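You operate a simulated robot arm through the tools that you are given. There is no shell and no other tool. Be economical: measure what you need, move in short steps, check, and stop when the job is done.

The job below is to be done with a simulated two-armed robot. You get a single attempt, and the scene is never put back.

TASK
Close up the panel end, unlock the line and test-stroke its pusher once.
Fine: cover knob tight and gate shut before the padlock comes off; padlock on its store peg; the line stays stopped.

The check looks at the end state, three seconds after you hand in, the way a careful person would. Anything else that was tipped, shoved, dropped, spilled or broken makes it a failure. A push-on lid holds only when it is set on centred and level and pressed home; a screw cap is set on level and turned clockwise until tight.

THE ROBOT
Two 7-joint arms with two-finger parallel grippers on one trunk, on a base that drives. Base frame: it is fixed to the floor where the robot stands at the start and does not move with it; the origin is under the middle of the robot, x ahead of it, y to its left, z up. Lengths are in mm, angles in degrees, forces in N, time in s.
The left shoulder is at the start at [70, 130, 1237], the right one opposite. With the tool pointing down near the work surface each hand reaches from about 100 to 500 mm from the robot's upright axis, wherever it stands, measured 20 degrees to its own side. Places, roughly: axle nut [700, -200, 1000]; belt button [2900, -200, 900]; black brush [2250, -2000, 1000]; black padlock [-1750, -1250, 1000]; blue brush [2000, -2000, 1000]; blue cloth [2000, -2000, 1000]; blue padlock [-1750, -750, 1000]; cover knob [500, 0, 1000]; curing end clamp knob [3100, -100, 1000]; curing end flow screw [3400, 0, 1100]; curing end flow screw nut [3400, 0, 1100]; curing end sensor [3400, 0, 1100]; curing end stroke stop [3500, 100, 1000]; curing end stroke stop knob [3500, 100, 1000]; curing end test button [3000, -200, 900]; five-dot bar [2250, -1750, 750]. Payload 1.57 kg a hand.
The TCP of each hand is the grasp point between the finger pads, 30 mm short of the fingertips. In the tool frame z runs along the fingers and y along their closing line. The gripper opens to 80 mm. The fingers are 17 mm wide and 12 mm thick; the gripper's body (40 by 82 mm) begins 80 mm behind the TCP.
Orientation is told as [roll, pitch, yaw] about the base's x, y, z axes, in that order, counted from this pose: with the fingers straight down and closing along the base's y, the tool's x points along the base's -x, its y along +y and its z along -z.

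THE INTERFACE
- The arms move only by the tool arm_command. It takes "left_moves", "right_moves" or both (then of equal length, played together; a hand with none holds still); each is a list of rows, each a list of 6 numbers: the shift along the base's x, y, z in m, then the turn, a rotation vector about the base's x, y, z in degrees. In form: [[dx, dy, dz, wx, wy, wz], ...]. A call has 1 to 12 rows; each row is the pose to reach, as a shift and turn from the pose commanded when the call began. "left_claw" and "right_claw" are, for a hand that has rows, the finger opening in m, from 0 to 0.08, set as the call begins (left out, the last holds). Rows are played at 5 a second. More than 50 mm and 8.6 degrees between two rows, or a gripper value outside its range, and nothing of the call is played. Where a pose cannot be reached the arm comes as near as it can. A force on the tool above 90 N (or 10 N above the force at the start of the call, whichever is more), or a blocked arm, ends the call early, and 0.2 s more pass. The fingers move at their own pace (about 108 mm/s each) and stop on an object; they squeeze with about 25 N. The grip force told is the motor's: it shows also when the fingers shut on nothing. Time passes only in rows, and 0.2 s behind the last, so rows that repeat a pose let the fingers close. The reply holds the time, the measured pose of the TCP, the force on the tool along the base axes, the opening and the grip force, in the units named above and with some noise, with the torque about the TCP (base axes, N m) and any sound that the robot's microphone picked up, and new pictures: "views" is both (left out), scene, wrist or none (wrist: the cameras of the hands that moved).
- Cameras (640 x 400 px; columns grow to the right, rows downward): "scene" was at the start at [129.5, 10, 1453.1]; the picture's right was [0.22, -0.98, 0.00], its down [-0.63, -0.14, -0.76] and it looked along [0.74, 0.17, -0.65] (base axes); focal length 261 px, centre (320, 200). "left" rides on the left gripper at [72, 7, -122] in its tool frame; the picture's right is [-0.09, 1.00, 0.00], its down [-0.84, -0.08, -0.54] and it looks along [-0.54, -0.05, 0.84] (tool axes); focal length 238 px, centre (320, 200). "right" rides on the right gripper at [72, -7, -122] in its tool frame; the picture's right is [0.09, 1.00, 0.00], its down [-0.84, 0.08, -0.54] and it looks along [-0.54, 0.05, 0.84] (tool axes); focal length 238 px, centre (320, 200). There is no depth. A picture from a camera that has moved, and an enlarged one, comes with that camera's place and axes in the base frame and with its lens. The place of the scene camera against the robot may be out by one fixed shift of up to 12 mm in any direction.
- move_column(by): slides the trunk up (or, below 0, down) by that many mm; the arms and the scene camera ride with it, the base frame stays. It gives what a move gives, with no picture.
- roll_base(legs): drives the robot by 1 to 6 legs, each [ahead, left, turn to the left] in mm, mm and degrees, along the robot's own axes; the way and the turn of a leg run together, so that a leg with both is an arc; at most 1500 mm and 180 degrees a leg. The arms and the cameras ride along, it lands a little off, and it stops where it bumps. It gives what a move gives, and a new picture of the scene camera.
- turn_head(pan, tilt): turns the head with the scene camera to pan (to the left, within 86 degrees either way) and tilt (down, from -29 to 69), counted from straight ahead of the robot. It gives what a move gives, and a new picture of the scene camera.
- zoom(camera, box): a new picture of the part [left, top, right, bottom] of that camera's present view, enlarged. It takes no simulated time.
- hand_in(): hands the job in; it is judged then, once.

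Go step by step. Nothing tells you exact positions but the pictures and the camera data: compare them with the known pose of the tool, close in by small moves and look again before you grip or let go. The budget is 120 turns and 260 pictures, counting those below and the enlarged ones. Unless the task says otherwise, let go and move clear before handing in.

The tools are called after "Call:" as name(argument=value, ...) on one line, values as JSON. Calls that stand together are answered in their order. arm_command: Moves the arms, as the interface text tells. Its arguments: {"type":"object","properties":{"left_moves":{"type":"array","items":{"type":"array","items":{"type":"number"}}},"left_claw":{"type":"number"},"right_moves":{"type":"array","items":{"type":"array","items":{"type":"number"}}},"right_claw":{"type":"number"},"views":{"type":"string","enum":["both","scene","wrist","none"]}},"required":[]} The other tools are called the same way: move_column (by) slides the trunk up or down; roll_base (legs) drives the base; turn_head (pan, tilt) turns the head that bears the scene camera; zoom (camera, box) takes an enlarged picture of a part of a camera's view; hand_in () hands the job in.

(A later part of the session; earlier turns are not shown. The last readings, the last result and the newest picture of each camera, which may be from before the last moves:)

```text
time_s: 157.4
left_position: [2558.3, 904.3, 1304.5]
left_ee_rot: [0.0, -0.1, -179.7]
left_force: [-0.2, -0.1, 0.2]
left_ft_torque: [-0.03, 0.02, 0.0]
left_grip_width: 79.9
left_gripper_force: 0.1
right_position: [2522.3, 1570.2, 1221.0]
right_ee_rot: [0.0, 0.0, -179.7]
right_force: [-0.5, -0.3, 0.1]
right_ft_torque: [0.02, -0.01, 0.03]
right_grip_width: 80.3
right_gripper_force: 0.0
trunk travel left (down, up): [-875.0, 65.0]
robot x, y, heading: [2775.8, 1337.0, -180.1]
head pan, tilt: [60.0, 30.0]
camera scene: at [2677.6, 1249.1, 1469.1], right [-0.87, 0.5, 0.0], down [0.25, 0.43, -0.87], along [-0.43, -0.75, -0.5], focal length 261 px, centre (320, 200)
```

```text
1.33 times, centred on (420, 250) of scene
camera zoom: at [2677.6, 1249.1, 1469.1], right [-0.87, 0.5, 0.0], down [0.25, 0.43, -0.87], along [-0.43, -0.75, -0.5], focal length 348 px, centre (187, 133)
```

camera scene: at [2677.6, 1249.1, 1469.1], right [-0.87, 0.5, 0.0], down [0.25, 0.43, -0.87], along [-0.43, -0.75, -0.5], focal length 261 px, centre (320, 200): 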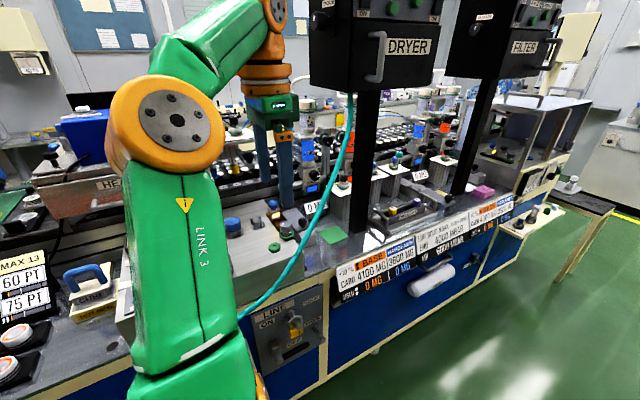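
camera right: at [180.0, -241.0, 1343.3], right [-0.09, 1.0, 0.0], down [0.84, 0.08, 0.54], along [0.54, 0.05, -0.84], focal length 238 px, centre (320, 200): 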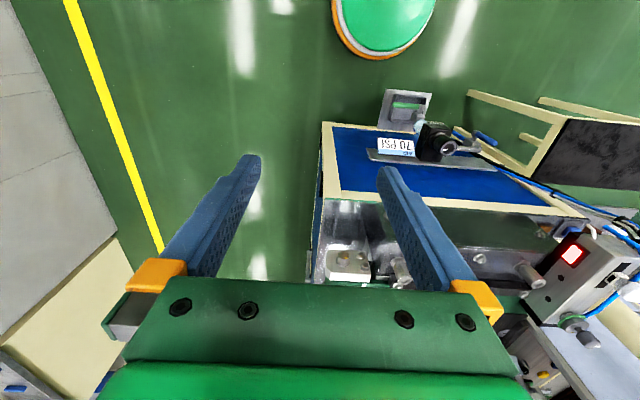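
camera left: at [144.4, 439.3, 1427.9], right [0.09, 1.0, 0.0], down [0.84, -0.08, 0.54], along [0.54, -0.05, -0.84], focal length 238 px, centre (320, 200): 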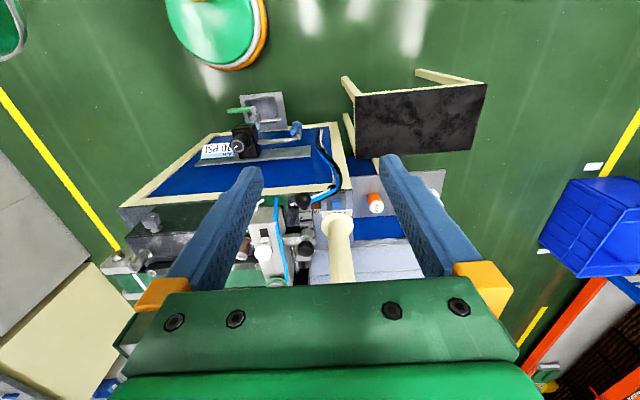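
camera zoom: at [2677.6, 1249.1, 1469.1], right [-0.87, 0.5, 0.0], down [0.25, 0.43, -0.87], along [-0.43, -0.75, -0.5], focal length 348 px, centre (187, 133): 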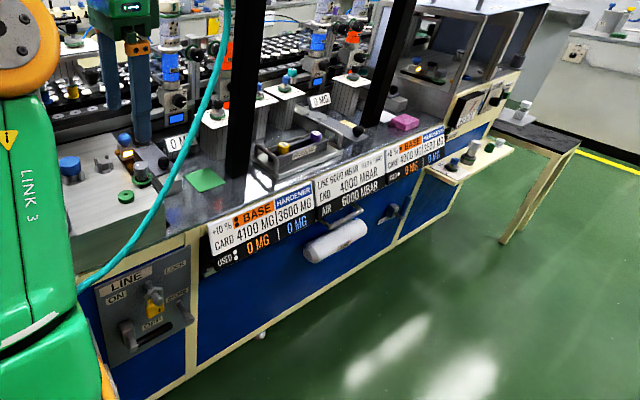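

Found the LINE isolator with a yellow padlock on the left side. Zooming in.

Call:
zoom(camera="scene", box=[240, 270, 340, 390])

Call:
roll_base(legs=[[-150, 0, 90]])

Call:
turn_head(pan=0, tilt=40)

```text
3.33 times, centred on (290, 330) of scene
camera zoom: at [2677.6, 1249.1, 1469.1], right [-0.87, 0.5, 0.0], down [0.25, 0.43, -0.87], along [-0.43, -0.75, -0.5], focal length 869 px, centre (420, -233)
```

zoom: 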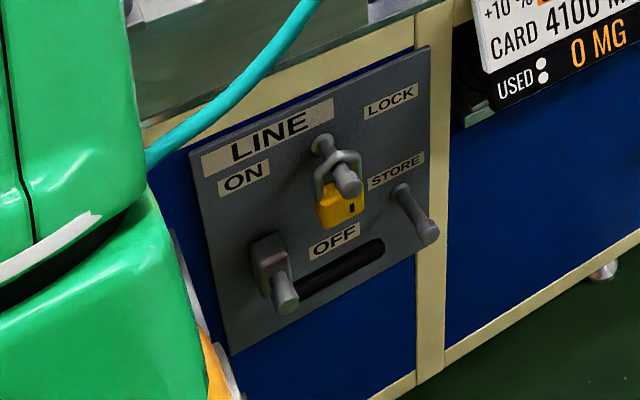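

```text
time_s: 161.7
left_position: [3307.6, 1229.6, 1303.9]
left_ee_rot: [0.0, -0.1, -87.9]
left_force: [0.2, 0.3, 0.3]
left_ft_torque: [-0.01, 0.0, -0.03]
left_grip_width: 80.3
left_gripper_force: 0.1
right_position: [2643.9, 1171.8, 1221.1]
right_ee_rot: [0.0, -0.1, -87.9]
right_force: [-0.1, -0.1, 0.2]
right_ft_torque: [0.02, -0.01, 0.02]
right_grip_width: 79.9
right_gripper_force: 0.0
trunk travel left (down, up): [-875.0, 65.0]
robot x, y, heading: [2870.3, 1431.4, -87.7]
head pan, tilt: [60.0, 30.0]
camera scene: at [2946.5, 1331.1, 1469.1], right [-0.47, -0.88, 0.0], down [-0.44, 0.23, -0.87], along [0.77, -0.41, -0.5], focal length 261 px, centre (320, 200)
```

scene: 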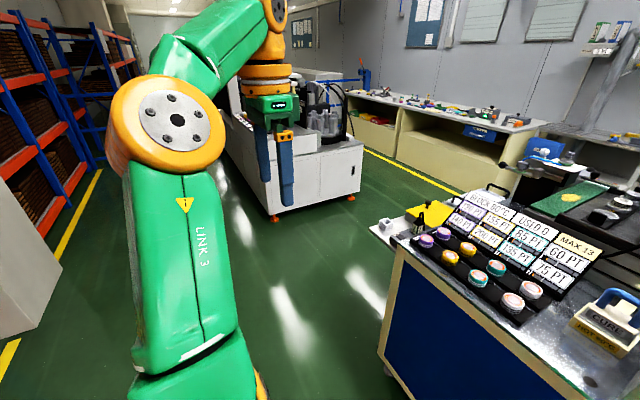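

```text
time_s: 163.0
left_position: [3307.4, 1229.6, 1305.3]
left_ee_rot: [0.0, -0.1, -87.9]
left_force: [0.6, -0.4, -0.2]
left_ft_torque: [-0.01, 0.01, -0.03]
left_grip_width: 79.7
left_gripper_force: 0.1
right_position: [2644.2, 1172.5, 1221.7]
right_ee_rot: [0.0, -0.1, -87.9]
right_force: [-1.1, -0.2, -0.3]
right_ft_torque: [-0.02, 0.0, 0.03]
right_grip_width: 79.9
right_gripper_force: 0.0
trunk travel left (down, up): [-875.0, 65.0]
robot x, y, heading: [2867.0, 1432.2, -88.1]
head pan, tilt: [0.0, 40.0]
camera scene: at [2870.0, 1288.9, 1453.7], right [-1.0, -0.04, 0.0], down [-0.02, 0.64, -0.77], along [0.03, -0.77, -0.64], focal length 261 px, centre (320, 200)
```

scene: 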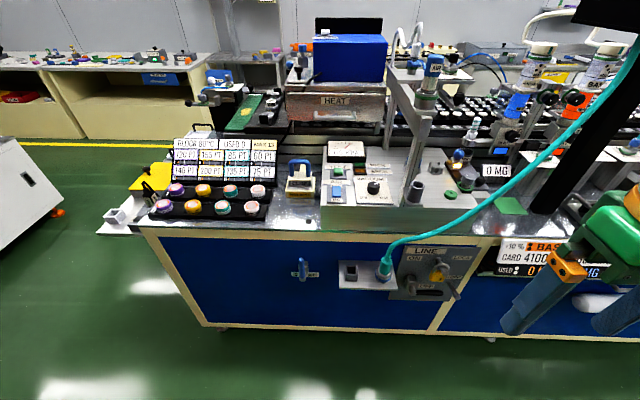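

The LINE isolator is OFF with the yellow padlock on the LOCK peg and an empty STORE peg beside it. Panel end must come first, so I head back along this aisle, viewing the panel end from the left.

Call:
zoom(camera="scene", box=[370, 230, 500, 310])

Call:
roll_base(legs=[[0, -1500, 0], [0, -500, 0]])

Call:
zoom(camera="scene", box=[250, 80, 560, 280])

```text
4.92 times, centred on (435, 270) of scene
camera zoom: at [2870.0, 1288.9, 1453.7], right [-1.0, -0.04, 0.0], down [-0.02, 0.64, -0.77], along [0.03, -0.77, -0.64], focal length 1283 px, centre (-246, -145)
```

zoom: 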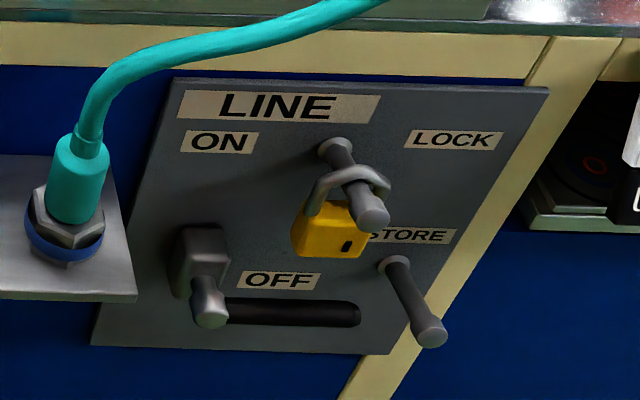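

```text
time_s: 172.9
left_position: [1330.3, 1147.3, 1304.9]
left_ee_rot: [-0.1, -0.1, -86.6]
left_force: [0.2, 0.4, 0.1]
left_ft_torque: [-0.02, 0.02, -0.01]
left_grip_width: 80.1
left_gripper_force: 0.1
right_position: [666.4, 1075.0, 1220.9]
right_ee_rot: [-0.1, 0.0, -86.6]
right_force: [1.0, 0.0, 0.4]
right_ft_torque: [0.02, 0.01, 0.0]
right_grip_width: 80.0
right_gripper_force: 0.0
trunk travel left (down, up): [-875.0, 65.0]
robot x, y, heading: [886.7, 1336.8, -86.5]
head pan, tilt: [0.0, 40.0]
camera scene: at [891.4, 1195.9, 1453.7], right [-1.0, -0.06, 0.0], down [-0.04, 0.64, -0.77], along [0.04, -0.76, -0.64], focal length 261 px, centre (320, 200)
```

scene: 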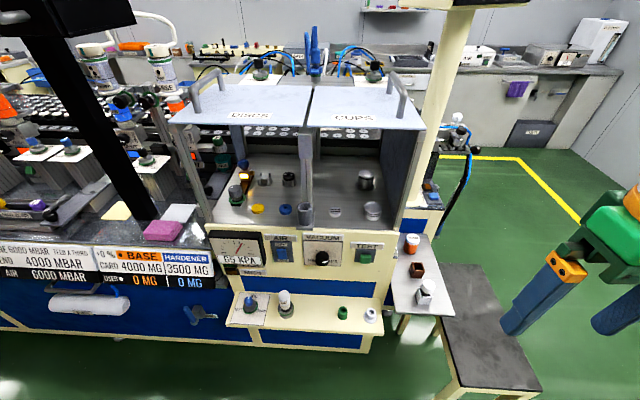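

```text
2.00 times, centred on (405, 180) of scene
camera zoom: at [891.4, 1195.9, 1453.7], right [-1.0, -0.06, 0.0], down [-0.04, 0.64, -0.77], along [0.04, -0.76, -0.64], focal length 521 px, centre (150, 240)
```

zoom: 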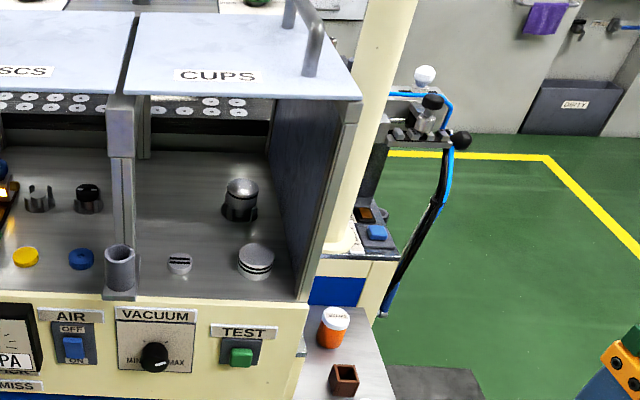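

The pusher lever assembly is by the pole. Now I'll go to the front of the panel end and examine the cover knob and gate.

Call:
roll_base(legs=[[0, -1350, 0], [0, 0, 86.5], [0, -1250, 0], [480, 0, 0]])

Call:
turn_head(pan=0, tilt=50)

```text
time_s: 191.4
left_position: [274.6, 425.8, 1306.3]
left_ee_rot: [0.1, -0.3, -0.6]
left_force: [-0.1, -0.1, 0.2]
left_ft_torque: [0.01, -0.01, 0.04]
left_grip_width: 80.0
left_gripper_force: 0.2
right_position: [299.4, -240.2, 1221.7]
right_ee_rot: [0.0, -0.3, -0.8]
right_force: [0.7, -0.2, -0.1]
right_ft_torque: [0.0, 0.0, 0.01]
right_grip_width: 80.0
right_gripper_force: 0.0
trunk travel left (down, up): [-875.0, 65.0]
robot x, y, heading: [51.9, -0.8, -0.7]
head pan, tilt: [0.0, 40.0]
camera scene: at [182.0, -13.9, 1454.0], right [-0.01, -1.0, 0.0], down [-0.64, 0.01, -0.77], along [0.77, -0.01, -0.64], focal length 261 px, centre (320, 200)
```

scene: 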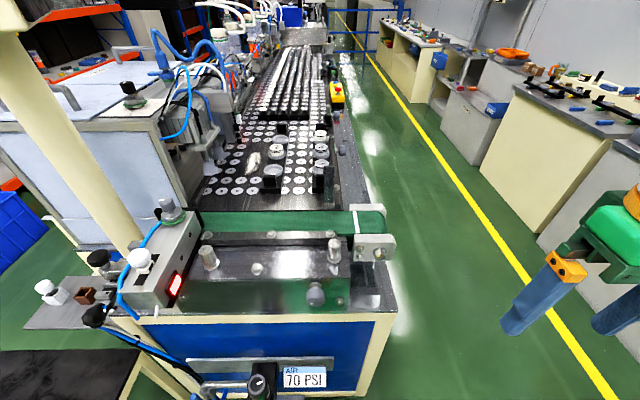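

```text
time_s: 192.1
left_position: [275.8, 425.8, 1306.4]
left_ee_rot: [0.0, 0.0, -0.7]
left_force: [0.7, 0.0, -0.1]
left_ft_torque: [0.03, -0.02, 0.0]
left_grip_width: 80.0
left_gripper_force: 0.2
right_position: [300.6, -242.1, 1220.4]
right_ee_rot: [0.0, -0.2, -0.7]
right_force: [-0.3, 0.9, 0.6]
right_ft_torque: [0.01, -0.01, 0.0]
right_grip_width: 80.0
right_gripper_force: 0.1
trunk travel left (down, up): [-875.0, 65.0]
robot x, y, heading: [54.9, -0.7, -1.0]
head pan, tilt: [0.0, 50.0]
camera scene: at [176.0, -13.8, 1439.6], right [-0.01, -1.0, 0.0], down [-0.77, 0.01, -0.64], along [0.64, -0.01, -0.77], focal length 261 px, centre (320, 200)
```

scene: 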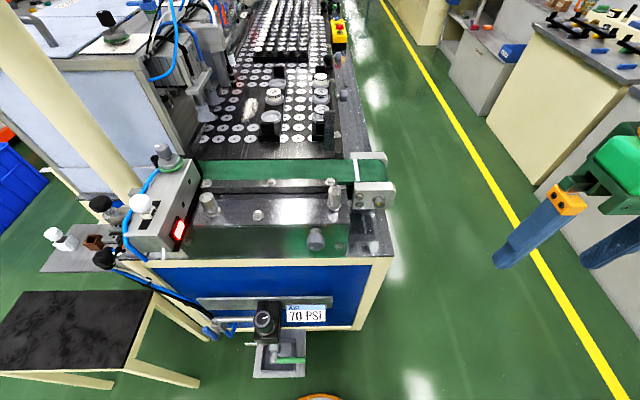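

Call:
zoom(camera="scene", box=[280, 90, 400, 260])

Call:
zoom(camera="scene", box=[130, 180, 330, 270])

Call:
zoom(camera="right", box=[260, 100, 639, 320])

Call:
zoom(camera="left", box=[120, 100, 500, 320])

```text
2.35 times, centred on (340, 175) of scene
camera zoom: at [176.0, -13.8, 1439.6], right [-0.01, -1.0, 0.0], down [-0.77, 0.01, -0.64], along [0.64, -0.01, -0.77], focal length 613 px, centre (273, 259)
```

zoom: 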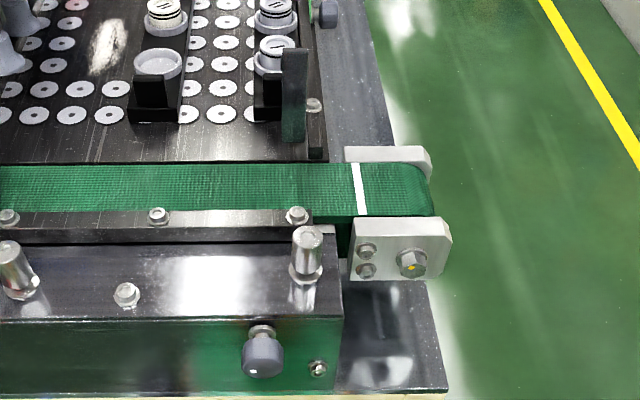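

```text
3.20 times, centred on (230, 225) of scene
camera zoom: at [176.0, -13.8, 1439.6], right [-0.01, -1.0, 0.0], down [-0.77, 0.01, -0.64], along [0.64, -0.01, -0.77], focal length 834 px, centre (608, 120)
```

zoom: 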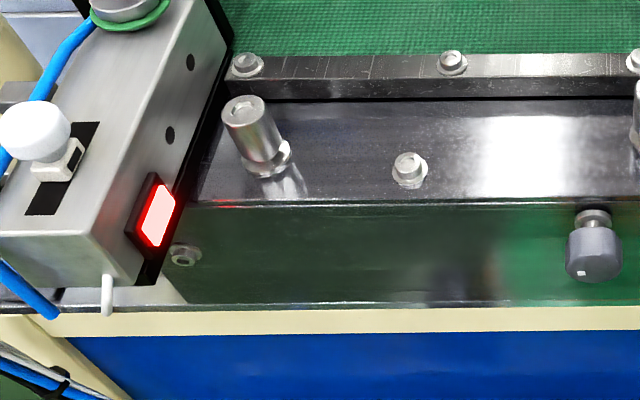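

```text
1.69 times, centred on (450, 210) of right
camera zoom: at [229.9, -246.2, 1343.4], right [-0.08, 1.0, 0.0], down [0.84, 0.07, 0.54], along [0.54, 0.04, -0.84], focal length 402 px, centre (101, 183)
```

zoom: 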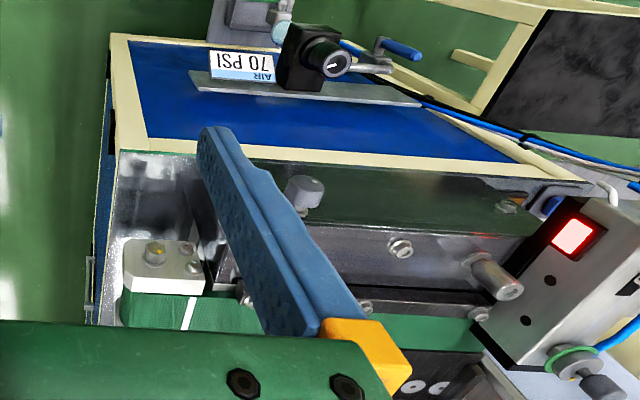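

```text
1.68 times, centred on (310, 210) of left
camera zoom: at [203.4, 433.4, 1428.0], right [0.1, 0.99, 0.0], down [0.83, -0.09, 0.54], along [0.54, -0.06, -0.84], focal length 401 px, centre (337, 183)
```

zoom: 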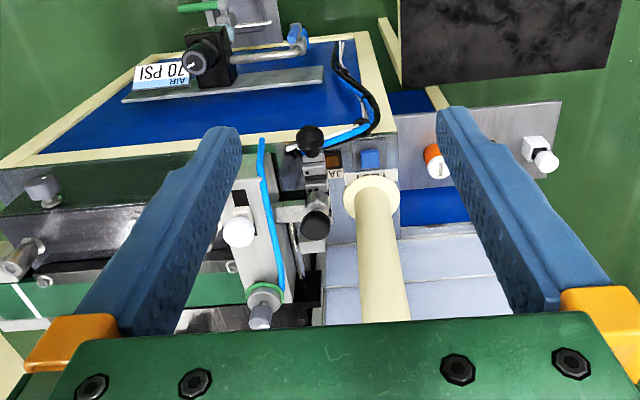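

A dark upright plate stands at the line's mouth on the right, which may be the gate. I'll bring the right wrist camera closer to see it and the knob.

Call:
arm_command(right_moves=[[0.04, 0.03, 0.01, 0, 0, 0], [0.08, 0.06, 0.02, 0, 0, 0], [0.12, 0.07, 0.03, 0, 0, 0], [0.16, 0.07, 0.04, 0, 0, 0], [0.2, 0.07, 0.05, 0, 0, 0]], views="wrist")

Call:
zoom(camera="right", box=[240, 120, 440, 290])

Call:
zoom(camera="scene", box=[300, 100, 360, 160])

```text
refused: row 1 steps farther than a row can; nothing moved
```

```text
2.35 times, centred on (340, 205) of right
camera zoom: at [229.9, -246.2, 1343.4], right [-0.08, 1.0, 0.0], down [0.84, 0.07, 0.54], along [0.54, 0.04, -0.84], focal length 561 px, centre (273, 188)
```

zoom: 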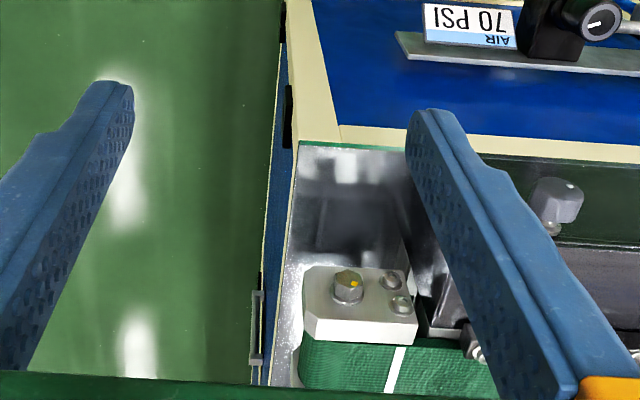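

```text
6.67 times, centred on (330, 130) of scene
camera zoom: at [176.0, -13.8, 1439.6], right [-0.01, -1.0, 0.0], down [-0.77, 0.01, -0.64], along [0.64, -0.01, -0.77], focal length 1737 px, centre (253, 667)
```

zoom: 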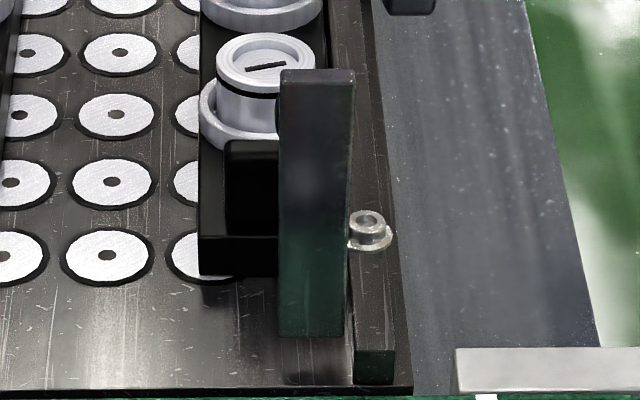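

Call:
arm_command(right_moves=[[0.04, 0.02, 0.01, 0, 0, 0], [0.08, 0.04, 0.02, 0, 0, 0], [0.12, 0.06, 0.03, 0, 0, 0], [0.16, 0.07, 0.04, 0, 0, 0], [0.2, 0.07, 0.05, 0, 0, 0]], views="wrist")

Call:
zoom(camera="right", box=[240, 120, 440, 290])

```text
time_s: 193.3
left_position: [276.6, 427.1, 1304.6]
left_ee_rot: [-0.1, 0.0, -0.7]
left_force: [0.0, 0.4, -0.2]
left_ft_torque: [0.01, 0.02, -0.01]
left_grip_width: 80.1
left_gripper_force: 0.1
right_position: [466.0, -162.1, 1259.4]
right_ee_rot: [-0.3, -0.1, -0.7]
right_force: [0.0, -0.5, -0.4]
right_ft_torque: [-0.02, 0.02, 0.02]
right_grip_width: 80.1
right_gripper_force: 0.0
right hand out of reach, approached as far as the arm can: row 5
trunk travel left (down, up): [-875.0, 65.0]
robot x, y, heading: [50.7, -0.4, -0.5]
head pan, tilt: [0.0, 50.0]
camera right: at [394.6, -167.8, 1381.6], right [-0.08, 1.0, 0.0], down [0.84, 0.07, 0.54], along [0.54, 0.04, -0.84], focal length 238 px, centre (320, 200)
```

right: 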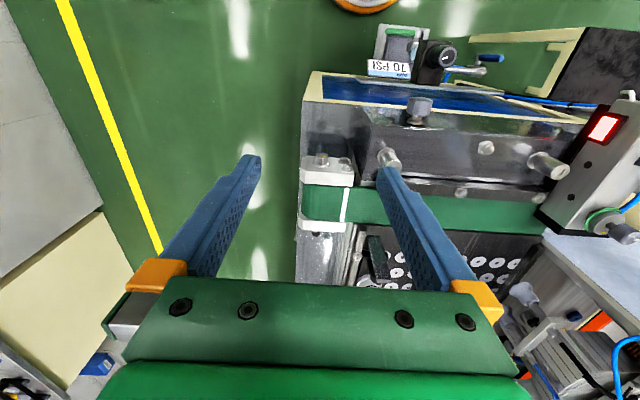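

```text
2.35 times, centred on (340, 205) of right
camera zoom: at [394.6, -167.8, 1381.6], right [-0.08, 1.0, 0.0], down [0.84, 0.07, 0.54], along [0.54, 0.04, -0.84], focal length 561 px, centre (273, 188)
```

zoom: 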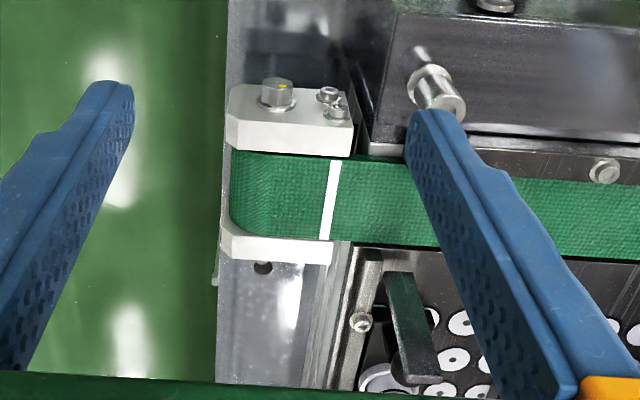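

The plate seems to be a barrier-type gate standing up by the right rail; I'll handle it from the right side later. First the cover knob, about (464, -10, 980), axis toward the robot: I back up, lower the trunk and turn the right hand horizontal.

Call:
roll_base(legs=[[-130, 0, 0.7]])

Call:
move_column(by=-120)

Call:
arm_command(right_moves=[[-0.02, 0, 0, 0, -8, 0], [-0.04, 0.01, 0, 0, -16, 0], [-0.06, 0.02, 0, 0, -24, 0], [-0.06, 0.03, 0, 0, -32, 0], [-0.06, 0.04, 0, 0, -40, 0], [-0.06, 0.05, 0, 0, -48, 0], [-0.06, 0.06, 0, 0, -56, 0], [-0.06, 0.07, 0, 0, -64, 0], [-0.06, 0.08, -0.02, 0, -72, 0], [-0.06, 0.1, -0.04, 0, -80, 0], [-0.06, 0.12, -0.06, 0, -88, 0], [-0.06, 0.14, -0.08, 0, -90, 0]], views="both")

```text
time_s: 194.6
left_position: [147.7, 429.0, 1304.7]
left_ee_rot: [0.0, 0.3, -0.1]
left_force: [-0.3, 0.0, -0.1]
left_ft_torque: [0.01, 0.04, -0.01]
left_grip_width: 80.0
left_gripper_force: 0.1
right_position: [342.2, -156.7, 1257.4]
right_ee_rot: [0.0, 0.2, -0.2]
right_force: [0.1, -0.7, 0.2]
right_ft_torque: [-0.03, 0.0, 0.02]
right_grip_width: 80.0
right_gripper_force: 0.0
trunk travel left (down, up): [-875.0, 65.0]
robot x, y, heading: [-77.0, -1.3, -0.3]
head pan, tilt: [0.0, 50.0]
camera scene: at [52.5, -11.1, 1439.0], right [0.0, -1.0, 0.0], down [-0.77, 0.0, -0.64], along [0.64, 0.0, -0.77], focal length 261 px, centre (320, 200)
```

scene: 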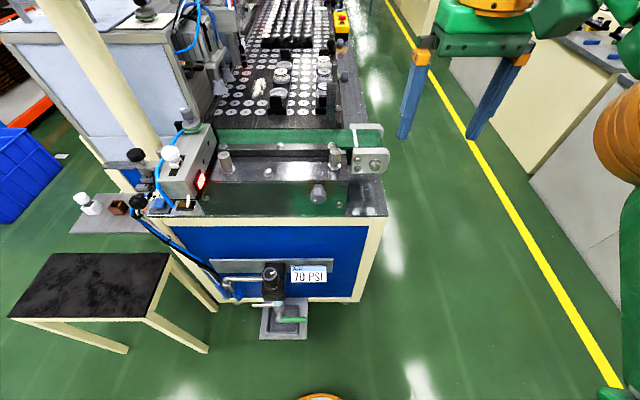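

```text
time_s: 196.1
left_position: [141.9, 429.0, 1186.8]
left_ee_rot: [-0.1, -0.1, -0.1]
left_force: [0.1, -0.1, -0.6]
left_ft_torque: [0.0, -0.03, 0.01]
left_grip_width: 79.9
left_gripper_force: 0.0
right_position: [337.6, -157.8, 1139.6]
right_ee_rot: [0.1, -0.1, -0.2]
right_force: [0.1, -0.8, -0.7]
right_ft_torque: [0.0, 0.0, 0.0]
right_grip_width: 80.0
right_gripper_force: 0.1
trunk travel left (down, up): [-755.0, 185.0]
robot x, y, heading: [-76.9, -2.1, -0.2]
head pan, tilt: [0.0, 50.0]
```

```text
time_s: 198.7
left_position: [143.1, 429.7, 1185.3]
left_ee_rot: [-0.1, 0.0, -0.2]
left_force: [-0.1, -0.1, -0.3]
left_ft_torque: [0.0, 0.02, 0.01]
left_grip_width: 79.8
left_gripper_force: 0.0
right_position: [281.6, -20.1, 1064.6]
right_ee_rot: [88.8, -88.8, -89.7]
right_force: [0.3, 0.1, -0.2]
right_ft_torque: [-0.01, -0.02, -0.01]
right_grip_width: 80.1
right_gripper_force: 0.0
right hand out of reach, approached as far as the arm can: row 9, 10, 11
trunk travel left (down, up): [-755.0, 185.0]
robot x, y, heading: [-77.0, -1.7, 0.0]
head pan, tilt: [0.0, 50.0]
camera scene: at [46.8, -10.6, 1319.6], right [0.0, -1.0, 0.0], down [-0.77, 0.0, -0.64], along [0.64, 0.0, -0.77], focal length 261 px, centre (320, 200)
camera right: at [159.6, -23.7, 992.4], right [0.02, 1.0, -0.07], down [-0.54, 0.07, 0.84], along [0.84, 0.03, 0.54], focal length 238 px, centre (320, 200)
```

scene: 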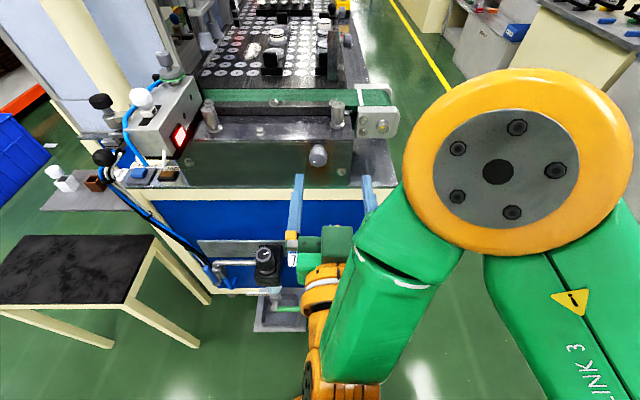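
right: 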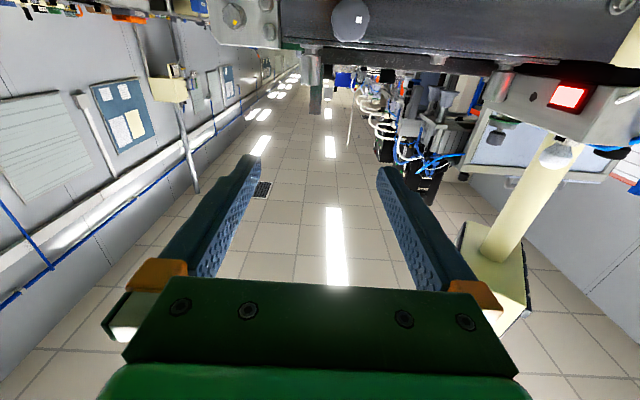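

The right hand is horizontal and below is clear. Knob estimated at (458, -3, 966). I lower and align in front of it.

Call:
arm_command(right_moves=[[0, 0.005, -0.03, 0, 0, 0], [0, 0.01, -0.06, 0, 0, 0], [0, 0.017, -0.099, 0, 0, 0], [0.04, 0.017, -0.099, 0, 0, 0], [0.08, 0.017, -0.099, 0, 0, 0]], right_claw=0.06, views="both")

Call:
zoom(camera="scene", box=[260, 110, 400, 210])

```text
time_s: 199.9
left_position: [144.3, 428.7, 1185.1]
left_ee_rot: [-0.1, 0.1, -0.2]
left_force: [-0.5, 0.5, -1.1]
left_ft_torque: [0.02, -0.02, -0.03]
left_grip_width: 80.0
left_gripper_force: 0.0
right_position: [357.4, -1.6, 960.5]
right_ee_rot: [114.0, -89.9, -113.8]
right_force: [-0.7, 0.3, -0.3]
right_ft_torque: [0.01, 0.01, -0.01]
right_grip_width: 59.8
right_gripper_force: 0.0
right hand out of reach, approached as far as the arm can: row 1, 2, 3, 4
trunk travel left (down, up): [-755.0, 185.0]
robot x, y, heading: [-77.3, -6.3, -0.2]
head pan, tilt: [0.0, 50.0]
camera scene: at [47.2, -11.2, 1319.5], right [0.0, -1.0, 0.0], down [-0.77, 0.0, -0.64], along [0.64, 0.0, -0.77], focal length 261 px, centre (320, 200)
camera right: at [236.7, -7.8, 887.9], right [0.0, 1.0, -0.09], down [-0.54, 0.08, 0.84], along [0.84, 0.05, 0.54], focal length 238 px, centre (320, 200)
```

scene: 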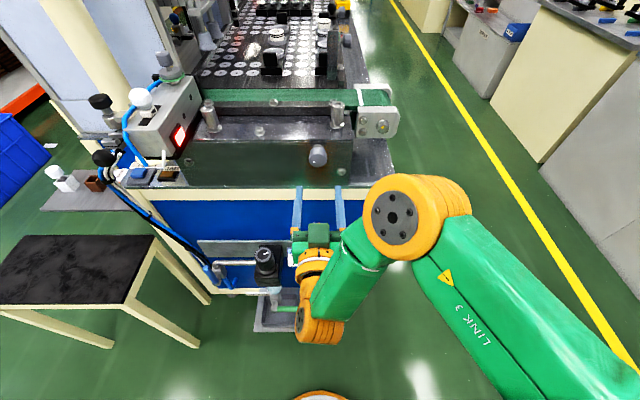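
right: 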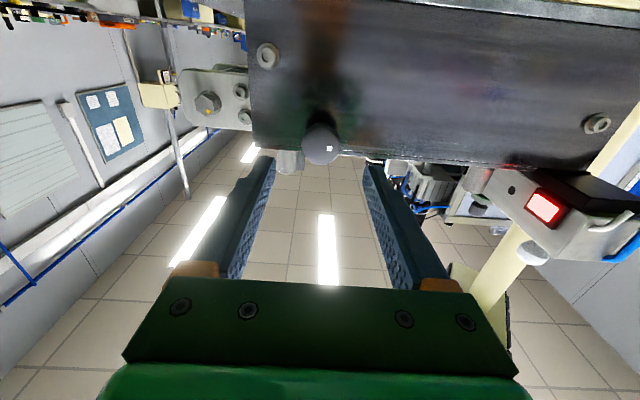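

```text
4.00 times, centred on (330, 160) of scene
camera zoom: at [47.2, -11.2, 1319.5], right [0.0, -1.0, 0.0], down [-0.77, 0.0, -0.64], along [0.64, 0.0, -0.77], focal length 1042 px, centre (280, 360)
```

zoom: 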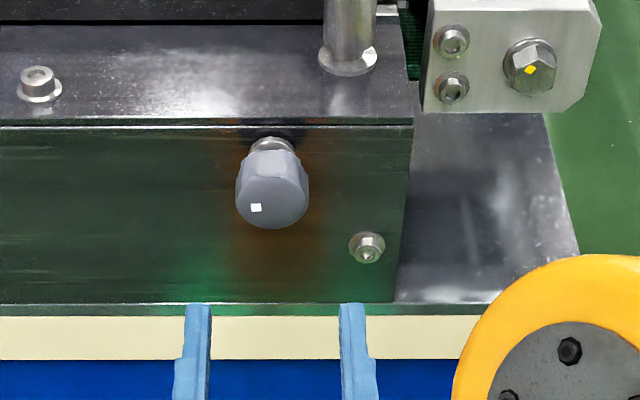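

Knob at (461, 0, 966), hand in front of it. I pre-rotate the hand anticlockwise 56° so I can turn clockwise after gripping.

Call:
arm_command(right_moves=[[0.01, 0.0, 0.0055, -8, 0, 0], [0.02, 0.0005, 0.0055, -16, 0, 0], [0.03, 0.0005, 0.0055, -24, 0, 0], [0.03, 0.001, 0.0055, -32, 0, 0], [0.03, 0.001, 0.0055, -40, 0, 0], [0.03, 0.001, 0.0055, -48, 0, 0], [0.03, 0.001, 0.0055, -56, 0, 0]], views="both")

Call:
zoom(camera="scene", box=[260, 110, 400, 210])

```text
time_s: 201.5
left_position: [143.2, 429.1, 1185.3]
left_ee_rot: [-0.1, -0.1, -0.1]
left_force: [-0.2, 0.0, 0.5]
left_ft_torque: [0.01, -0.02, -0.02]
left_grip_width: 80.2
left_gripper_force: 0.0
right_position: [388.1, -0.7, 965.5]
right_ee_rot: [-90.1, -34.0, 90.1]
right_force: [0.0, -0.3, -0.6]
right_ft_torque: [0.0, -0.01, -0.01]
right_grip_width: 59.8
right_gripper_force: 0.1
trunk travel left (down, up): [-755.0, 185.0]
robot x, y, heading: [-73.2, -1.7, -0.3]
head pan, tilt: [0.0, 50.0]
camera scene: at [46.7, -11.2, 1319.6], right [0.0, -1.0, 0.0], down [-0.77, 0.0, -0.64], along [0.64, 0.0, -0.77], focal length 261 px, centre (320, 200)
camera right: at [266.2, -63.6, 931.2], right [0.0, 0.48, -0.88], down [-0.54, 0.74, 0.4], along [0.84, 0.48, 0.26], focal length 238 px, centre (320, 200)
```

scene: 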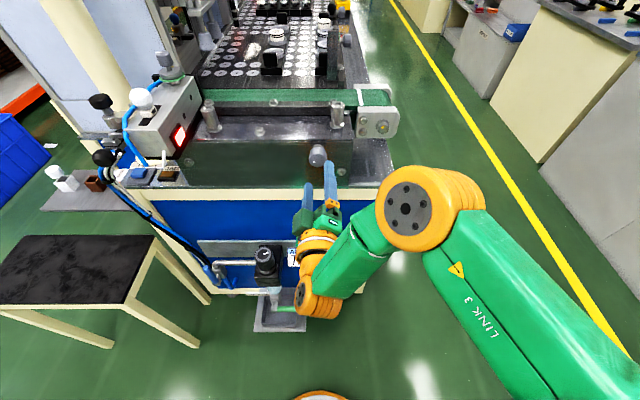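
right: 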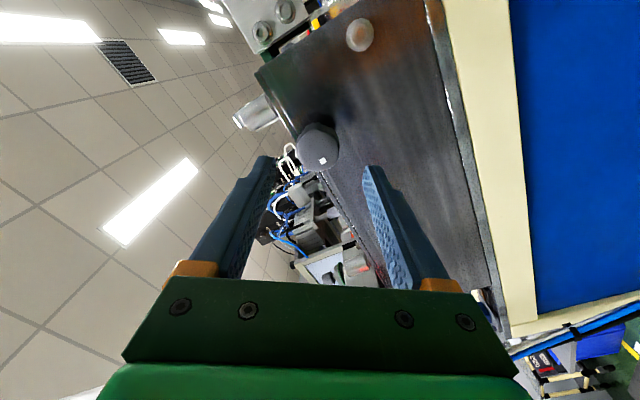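

```text
4.00 times, centred on (330, 160) of scene
camera zoom: at [46.7, -11.2, 1319.6], right [0.0, -1.0, 0.0], down [-0.77, 0.0, -0.64], along [0.64, 0.0, -0.77], focal length 1042 px, centre (280, 360)
```

zoom: 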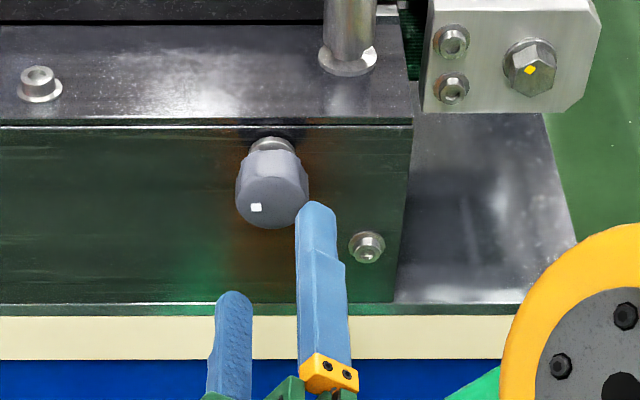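

Aligned on the knob axis. Advance to grip.

Call:
arm_command(right_moves=[[0.02, 0.0008, 0.0005, 0, 0, 0], [0.04, 0.0008, 0.0005, 0, 0, 0], [0.06, 0.0008, 0.0005, 0, 0, 0]], views="wrist")

Call:
arm_command(right_moves=[[0, 0, 0, 0, 0, 0], [0, 0, 0, 0, 0, 0], [0, 0, 0, 0, 0, 0]], right_claw=0, views="wrist")

Call:
zoom(camera="scene", box=[260, 110, 400, 210])

```text
time_s: 202.3
left_position: [142.3, 429.4, 1184.0]
left_ee_rot: [-0.1, 0.0, -0.1]
left_force: [-0.3, 0.6, -0.4]
left_ft_torque: [-0.01, -0.01, 0.01]
left_grip_width: 79.9
left_gripper_force: 0.1
right_position: [448.8, -0.4, 965.5]
right_ee_rot: [-90.0, -34.2, 90.2]
right_force: [0.9, 0.0, 0.3]
right_ft_torque: [-0.01, 0.0, 0.02]
right_grip_width: 59.9
right_gripper_force: 0.1
trunk travel left (down, up): [-755.0, 185.0]
robot x, y, heading: [-78.9, -5.1, -0.5]
head pan, tilt: [0.0, 50.0]
camera right: at [326.9, -63.6, 931.4], right [0.0, 0.48, -0.88], down [-0.54, 0.74, 0.41], along [0.84, 0.48, 0.26], focal length 238 px, centre (320, 200)
```

right: 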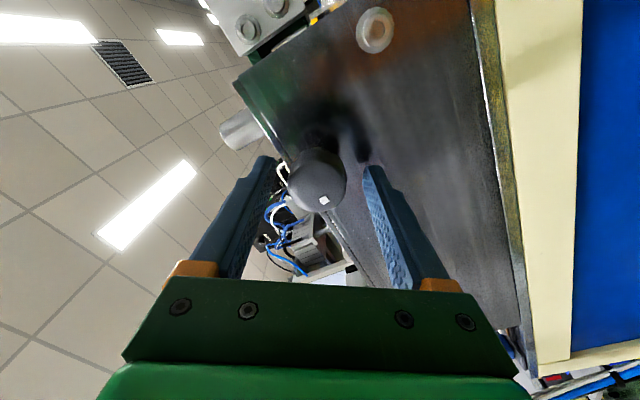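

```text
time_s: 203.1
left_position: [142.7, 428.1, 1185.7]
left_ee_rot: [-0.1, -0.2, -0.1]
left_force: [0.2, 0.8, 0.2]
left_ft_torque: [-0.01, -0.01, 0.01]
left_grip_width: 80.2
left_gripper_force: 0.0
right_position: [447.6, -1.1, 966.5]
right_ee_rot: [-90.2, -34.2, 90.1]
right_force: [4.9, -2.1, 9.3]
right_ft_torque: [-0.01, 0.05, -0.14]
right_grip_width: 37.0
right_gripper_force: 43.5
trunk travel left (down, up): [-755.0, 185.0]
robot x, y, heading: [-80.1, -0.8, -0.1]
head pan, tilt: [0.0, 50.0]
camera right: at [326.6, -64.2, 932.2], right [0.0, 0.48, -0.88], down [-0.54, 0.74, 0.4], along [0.84, 0.47, 0.26], focal length 238 px, centre (320, 200)
```

right: 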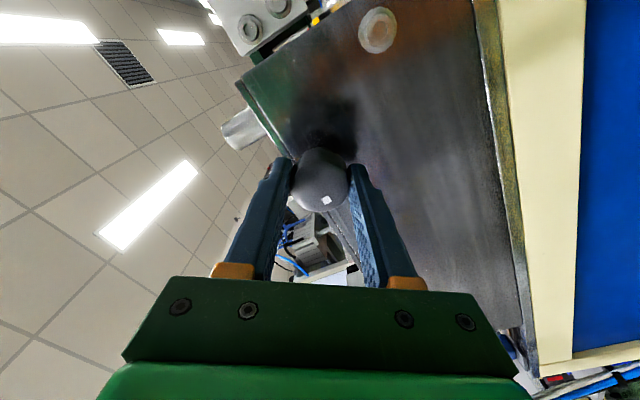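

```text
4.00 times, centred on (330, 160) of scene
camera zoom: at [46.5, -12.0, 1319.7], right [0.0, -1.0, 0.0], down [-0.77, 0.0, -0.64], along [0.64, 0.0, -0.77], focal length 1042 px, centre (280, 360)
```

zoom: 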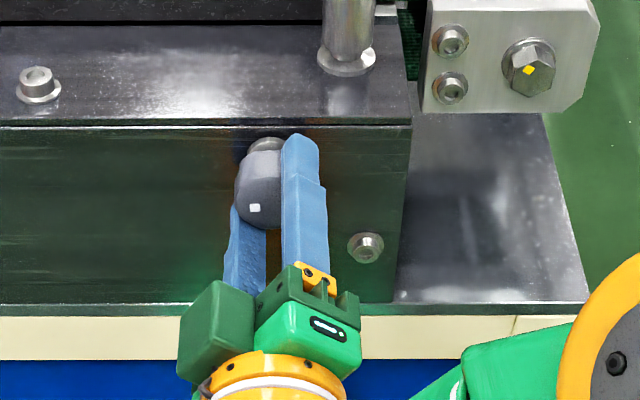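

Knob gripped (37 mm). Turn clockwise (about +x).

Call:
arm_command(right_moves=[[0, 0, 0, 8, 0, 0], [0, 0, 0, 16, 0, 0], [0, 0, 0, 24, 0, 0], [0.0003, 0, 0, 32, 0, 0], [0.0003, 0, 0, 40, 0, 0], [0.0004, 0, 0, 48, 0, 0], [0.0004, 0, 0, 56, 0, 0], [0.0005, 0, 0, 64, 0, 0], [0.0005, 0, 0, 72, 0, 0], [0.0005, 0, 0, 80, 0, 0], [0.0005, 0, 0, 88, 0, 0], [0.0006, 0, 0, 96, 0, 0]], views="wrist")

Call:
zoom(camera="scene", box=[260, 110, 400, 210])

```text
time_s: 205.7
left_position: [143.9, 430.3, 1184.7]
left_ee_rot: [-0.2, 0.0, 0.0]
left_force: [-0.2, 0.2, 0.0]
left_ft_torque: [0.02, 0.03, -0.03]
left_grip_width: 80.3
left_gripper_force: 0.1
right_position: [449.0, 0.6, 966.7]
right_ee_rot: [90.2, -49.9, -90.2]
right_force: [10.6, 2.2, 13.1]
right_ft_torque: [-0.24, -0.58, -0.12]
right_grip_width: 37.0
right_gripper_force: 43.6
trunk travel left (down, up): [-755.0, 185.0]
robot x, y, heading: [-77.5, -4.4, -0.2]
head pan, tilt: [0.0, 50.0]
camera right: at [328.0, 43.0, 907.7], right [0.0, 0.82, 0.57], down [-0.54, -0.48, 0.69], along [0.84, -0.31, 0.45], focal length 238 px, centre (320, 200)
```

right: 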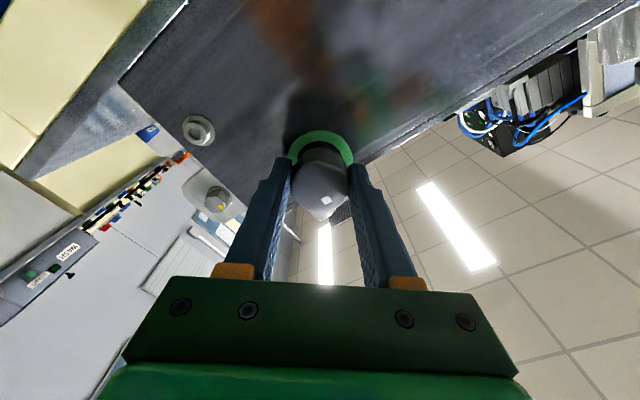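

```text
4.00 times, centred on (330, 160) of scene
camera zoom: at [47.9, -10.0, 1319.5], right [0.0, -1.0, 0.0], down [-0.77, 0.0, -0.64], along [0.64, 0.0, -0.77], focal length 1042 px, centre (280, 360)
```

zoom: 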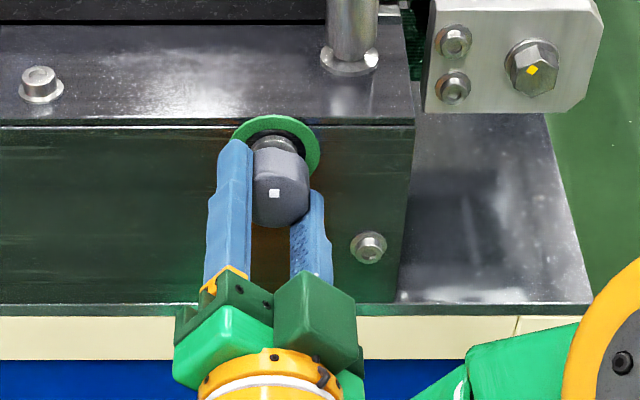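

A green ring appeared round the knob, the same tight mark as on the other fixed knobs. I release and back straight out.

Call:
arm_command(right_moves=[[0, 0, 0, 0, 0, 0], [0, 0, 0, 0, 0, 0], [-0.04, 0, 0, 0, 0, 0], [-0.08, 0, 0, 0, 0, 0]], right_claw=0.065, views="none")

Call:
zoom(camera="scene", box=[240, 90, 420, 210])

```text
time_s: 206.7
left_position: [140.1, 429.9, 1185.6]
left_ee_rot: [-0.2, -0.1, -0.1]
left_force: [0.1, 0.0, -1.0]
left_ft_torque: [0.0, -0.03, -0.04]
left_grip_width: 80.0
left_gripper_force: 0.0
right_position: [367.1, 2.0, 968.1]
right_ee_rot: [90.2, -49.9, -90.0]
right_force: [-0.1, 0.6, -0.1]
right_ft_torque: [-0.03, 0.0, 0.01]
right_grip_width: 64.9
right_gripper_force: 0.1
trunk travel left (down, up): [-755.0, 185.0]
robot x, y, heading: [-76.1, 1.2, -0.3]
head pan, tilt: [0.0, 50.0]
```

```text
3.33 times, centred on (330, 150) of scene
camera zoom: at [45.4, -11.1, 1319.7], right [0.0, -1.0, 0.0], down [-0.77, 0.0, -0.64], along [0.64, 0.0, -0.77], focal length 869 px, centre (287, 367)
```

zoom: 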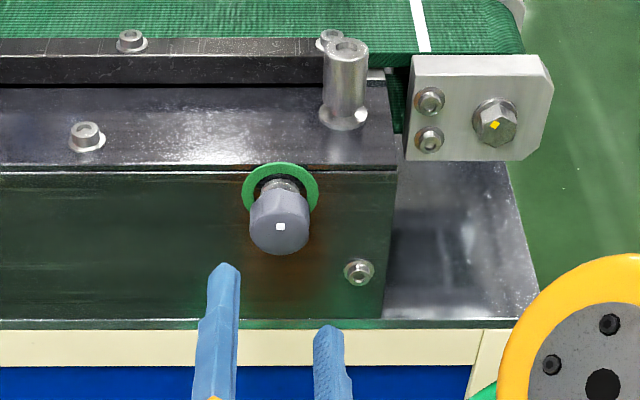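

Knob tight with a green ring. Now I fold the right hand back to pointing down, then go to the right side to look at the gate.

Call:
arm_command(right_moves=[[-0.03, 0, 0, -8, 0, 0], [-0.06, 0, 0.01, -16, 0, 0], [-0.08, 0, 0.03, -24, 0, 0], [-0.08, -0.01, 0.06, -32, 0, 0], [-0.08, -0.02, 0.09, -40, 0, 0]], right_claw=0.08, views="none")

Call:
arm_command(right_moves=[[0, -0.02, 0.02, 0, 8, 0], [0, -0.04, 0.04, 0, 16, 0], [0, -0.06, 0.06, 0, 24, 0], [0, -0.08, 0.08, 0, 32, 0], [0, -0.1, 0.1, 0, 40, 0], [0, -0.12, 0.12, 0, 48, 0], [0, -0.14, 0.14, 0, 56, 0], [0, -0.16, 0.15, 0, 64, 0], [0, -0.18, 0.15, 0, 72, 0], [0, -0.2, 0.15, 0, 80, 0], [0, -0.21, 0.15, 0, 88, 0], [0, -0.21, 0.15, 0, 90, 0]], views="none")

Call:
move_column(by=120)

Call:
roll_base(legs=[[-300, 0, 0], [0, -1000, 0], [1050, 0, 0]])

Call:
turn_head(pan=80, tilt=35)

```text
time_s: 207.9
left_position: [141.4, 428.0, 1184.8]
left_ee_rot: [0.0, -0.2, -0.1]
left_force: [-0.5, 0.1, -0.6]
left_ft_torque: [0.01, -0.04, -0.04]
left_grip_width: 79.9
left_gripper_force: 0.0
right_position: [287.3, -20.9, 1057.3]
right_ee_rot: [100.3, -90.1, -100.5]
right_force: [-0.5, 0.3, -0.2]
right_ft_torque: [0.01, 0.0, 0.02]
right_grip_width: 80.1
right_gripper_force: 0.0
right hand out of reach, approached as far as the arm can: row 2, 3, 4
trunk travel left (down, up): [-755.0, 185.0]
robot x, y, heading: [-76.1, -1.6, -0.4]
head pan, tilt: [0.0, 50.0]
```

```text
time_s: 210.5
left_position: [142.6, 429.5, 1185.5]
left_ee_rot: [0.0, -0.1, -0.1]
left_force: [-0.5, -1.0, 0.3]
left_ft_torque: [0.01, 0.02, 0.0]
left_grip_width: 80.2
left_gripper_force: 0.1
right_position: [278.0, -210.2, 1193.1]
right_ee_rot: [0.1, -0.1, -0.2]
right_force: [-0.3, 0.3, -0.6]
right_ft_torque: [0.01, -0.03, 0.02]
right_grip_width: 80.3
right_gripper_force: 0.1
right hand out of reach, approached as far as the arm can: row 1, 2, 3, 11, 12
trunk travel left (down, up): [-755.0, 185.0]
robot x, y, heading: [-77.3, -4.5, -0.2]
head pan, tilt: [0.0, 50.0]
```

```text
time_s: 212.0
left_position: [142.5, 429.7, 1305.4]
left_ee_rot: [0.0, 0.0, -0.1]
left_force: [-0.2, -0.3, 0.2]
left_ft_torque: [0.0, 0.0, 0.0]
left_grip_width: 80.0
left_gripper_force: 0.0
right_position: [276.9, -208.7, 1313.2]
right_ee_rot: [0.0, -0.2, -0.1]
right_force: [0.5, -0.2, 0.5]
right_ft_torque: [0.0, -0.02, -0.03]
right_grip_width: 79.6
right_gripper_force: 0.1
trunk travel left (down, up): [-875.0, 65.0]
robot x, y, heading: [-76.9, -2.2, -0.3]
head pan, tilt: [0.0, 50.0]
```

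```text
time_s: 223.9
left_position: [900.5, -551.1, 1306.0]
left_ee_rot: [0.0, -0.1, 1.2]
left_force: [-0.3, 0.0, -0.5]
left_ft_torque: [0.01, 0.02, 0.01]
left_grip_width: 80.1
left_gripper_force: 0.0
right_position: [1047.8, -1187.2, 1313.7]
right_ee_rot: [0.0, -0.2, 1.1]
right_force: [-0.3, 0.6, -0.1]
right_ft_torque: [0.0, -0.01, -0.02]
right_grip_width: 79.9
right_gripper_force: 0.0
trunk travel left (down, up): [-875.0, 65.0]
robot x, y, heading: [691.0, -985.0, 1.0]
head pan, tilt: [0.0, 50.0]
camera scene: at [813.0, -993.6, 1439.7], right [0.02, -1.0, 0.0], down [-0.77, -0.01, -0.64], along [0.64, 0.01, -0.77], focal length 261 px, centre (320, 200)
```

scene: 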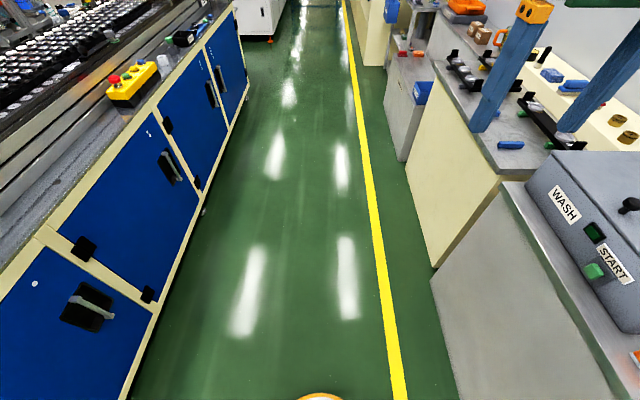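

```text
time_s: 225.4
left_position: [900.0, -550.3, 1304.4]
left_ee_rot: [0.0, -0.1, 1.1]
left_force: [-0.6, -0.7, -0.3]
left_ft_torque: [0.01, -0.05, 0.03]
left_grip_width: 80.0
left_gripper_force: 0.0
right_position: [1050.5, -1186.7, 1312.9]
right_ee_rot: [0.0, -0.2, 1.1]
right_force: [-0.3, 0.9, 0.7]
right_ft_torque: [-0.02, 0.01, 0.03]
right_grip_width: 80.3
right_gripper_force: 0.0
trunk travel left (down, up): [-875.0, 65.0]
robot x, y, heading: [686.1, -985.3, 1.2]
head pan, tilt: [80.0, 35.0]
camera scene: at [751.2, -908.0, 1461.3], right [0.99, -0.16, 0.0], down [-0.09, -0.57, -0.82], along [0.13, 0.81, -0.57], focal length 261 px, centre (320, 200)
```

scene: 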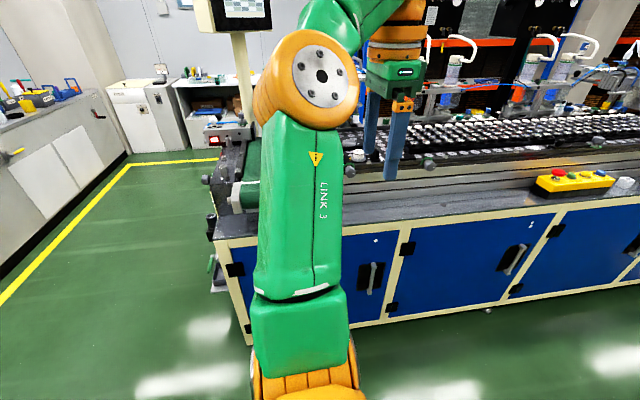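

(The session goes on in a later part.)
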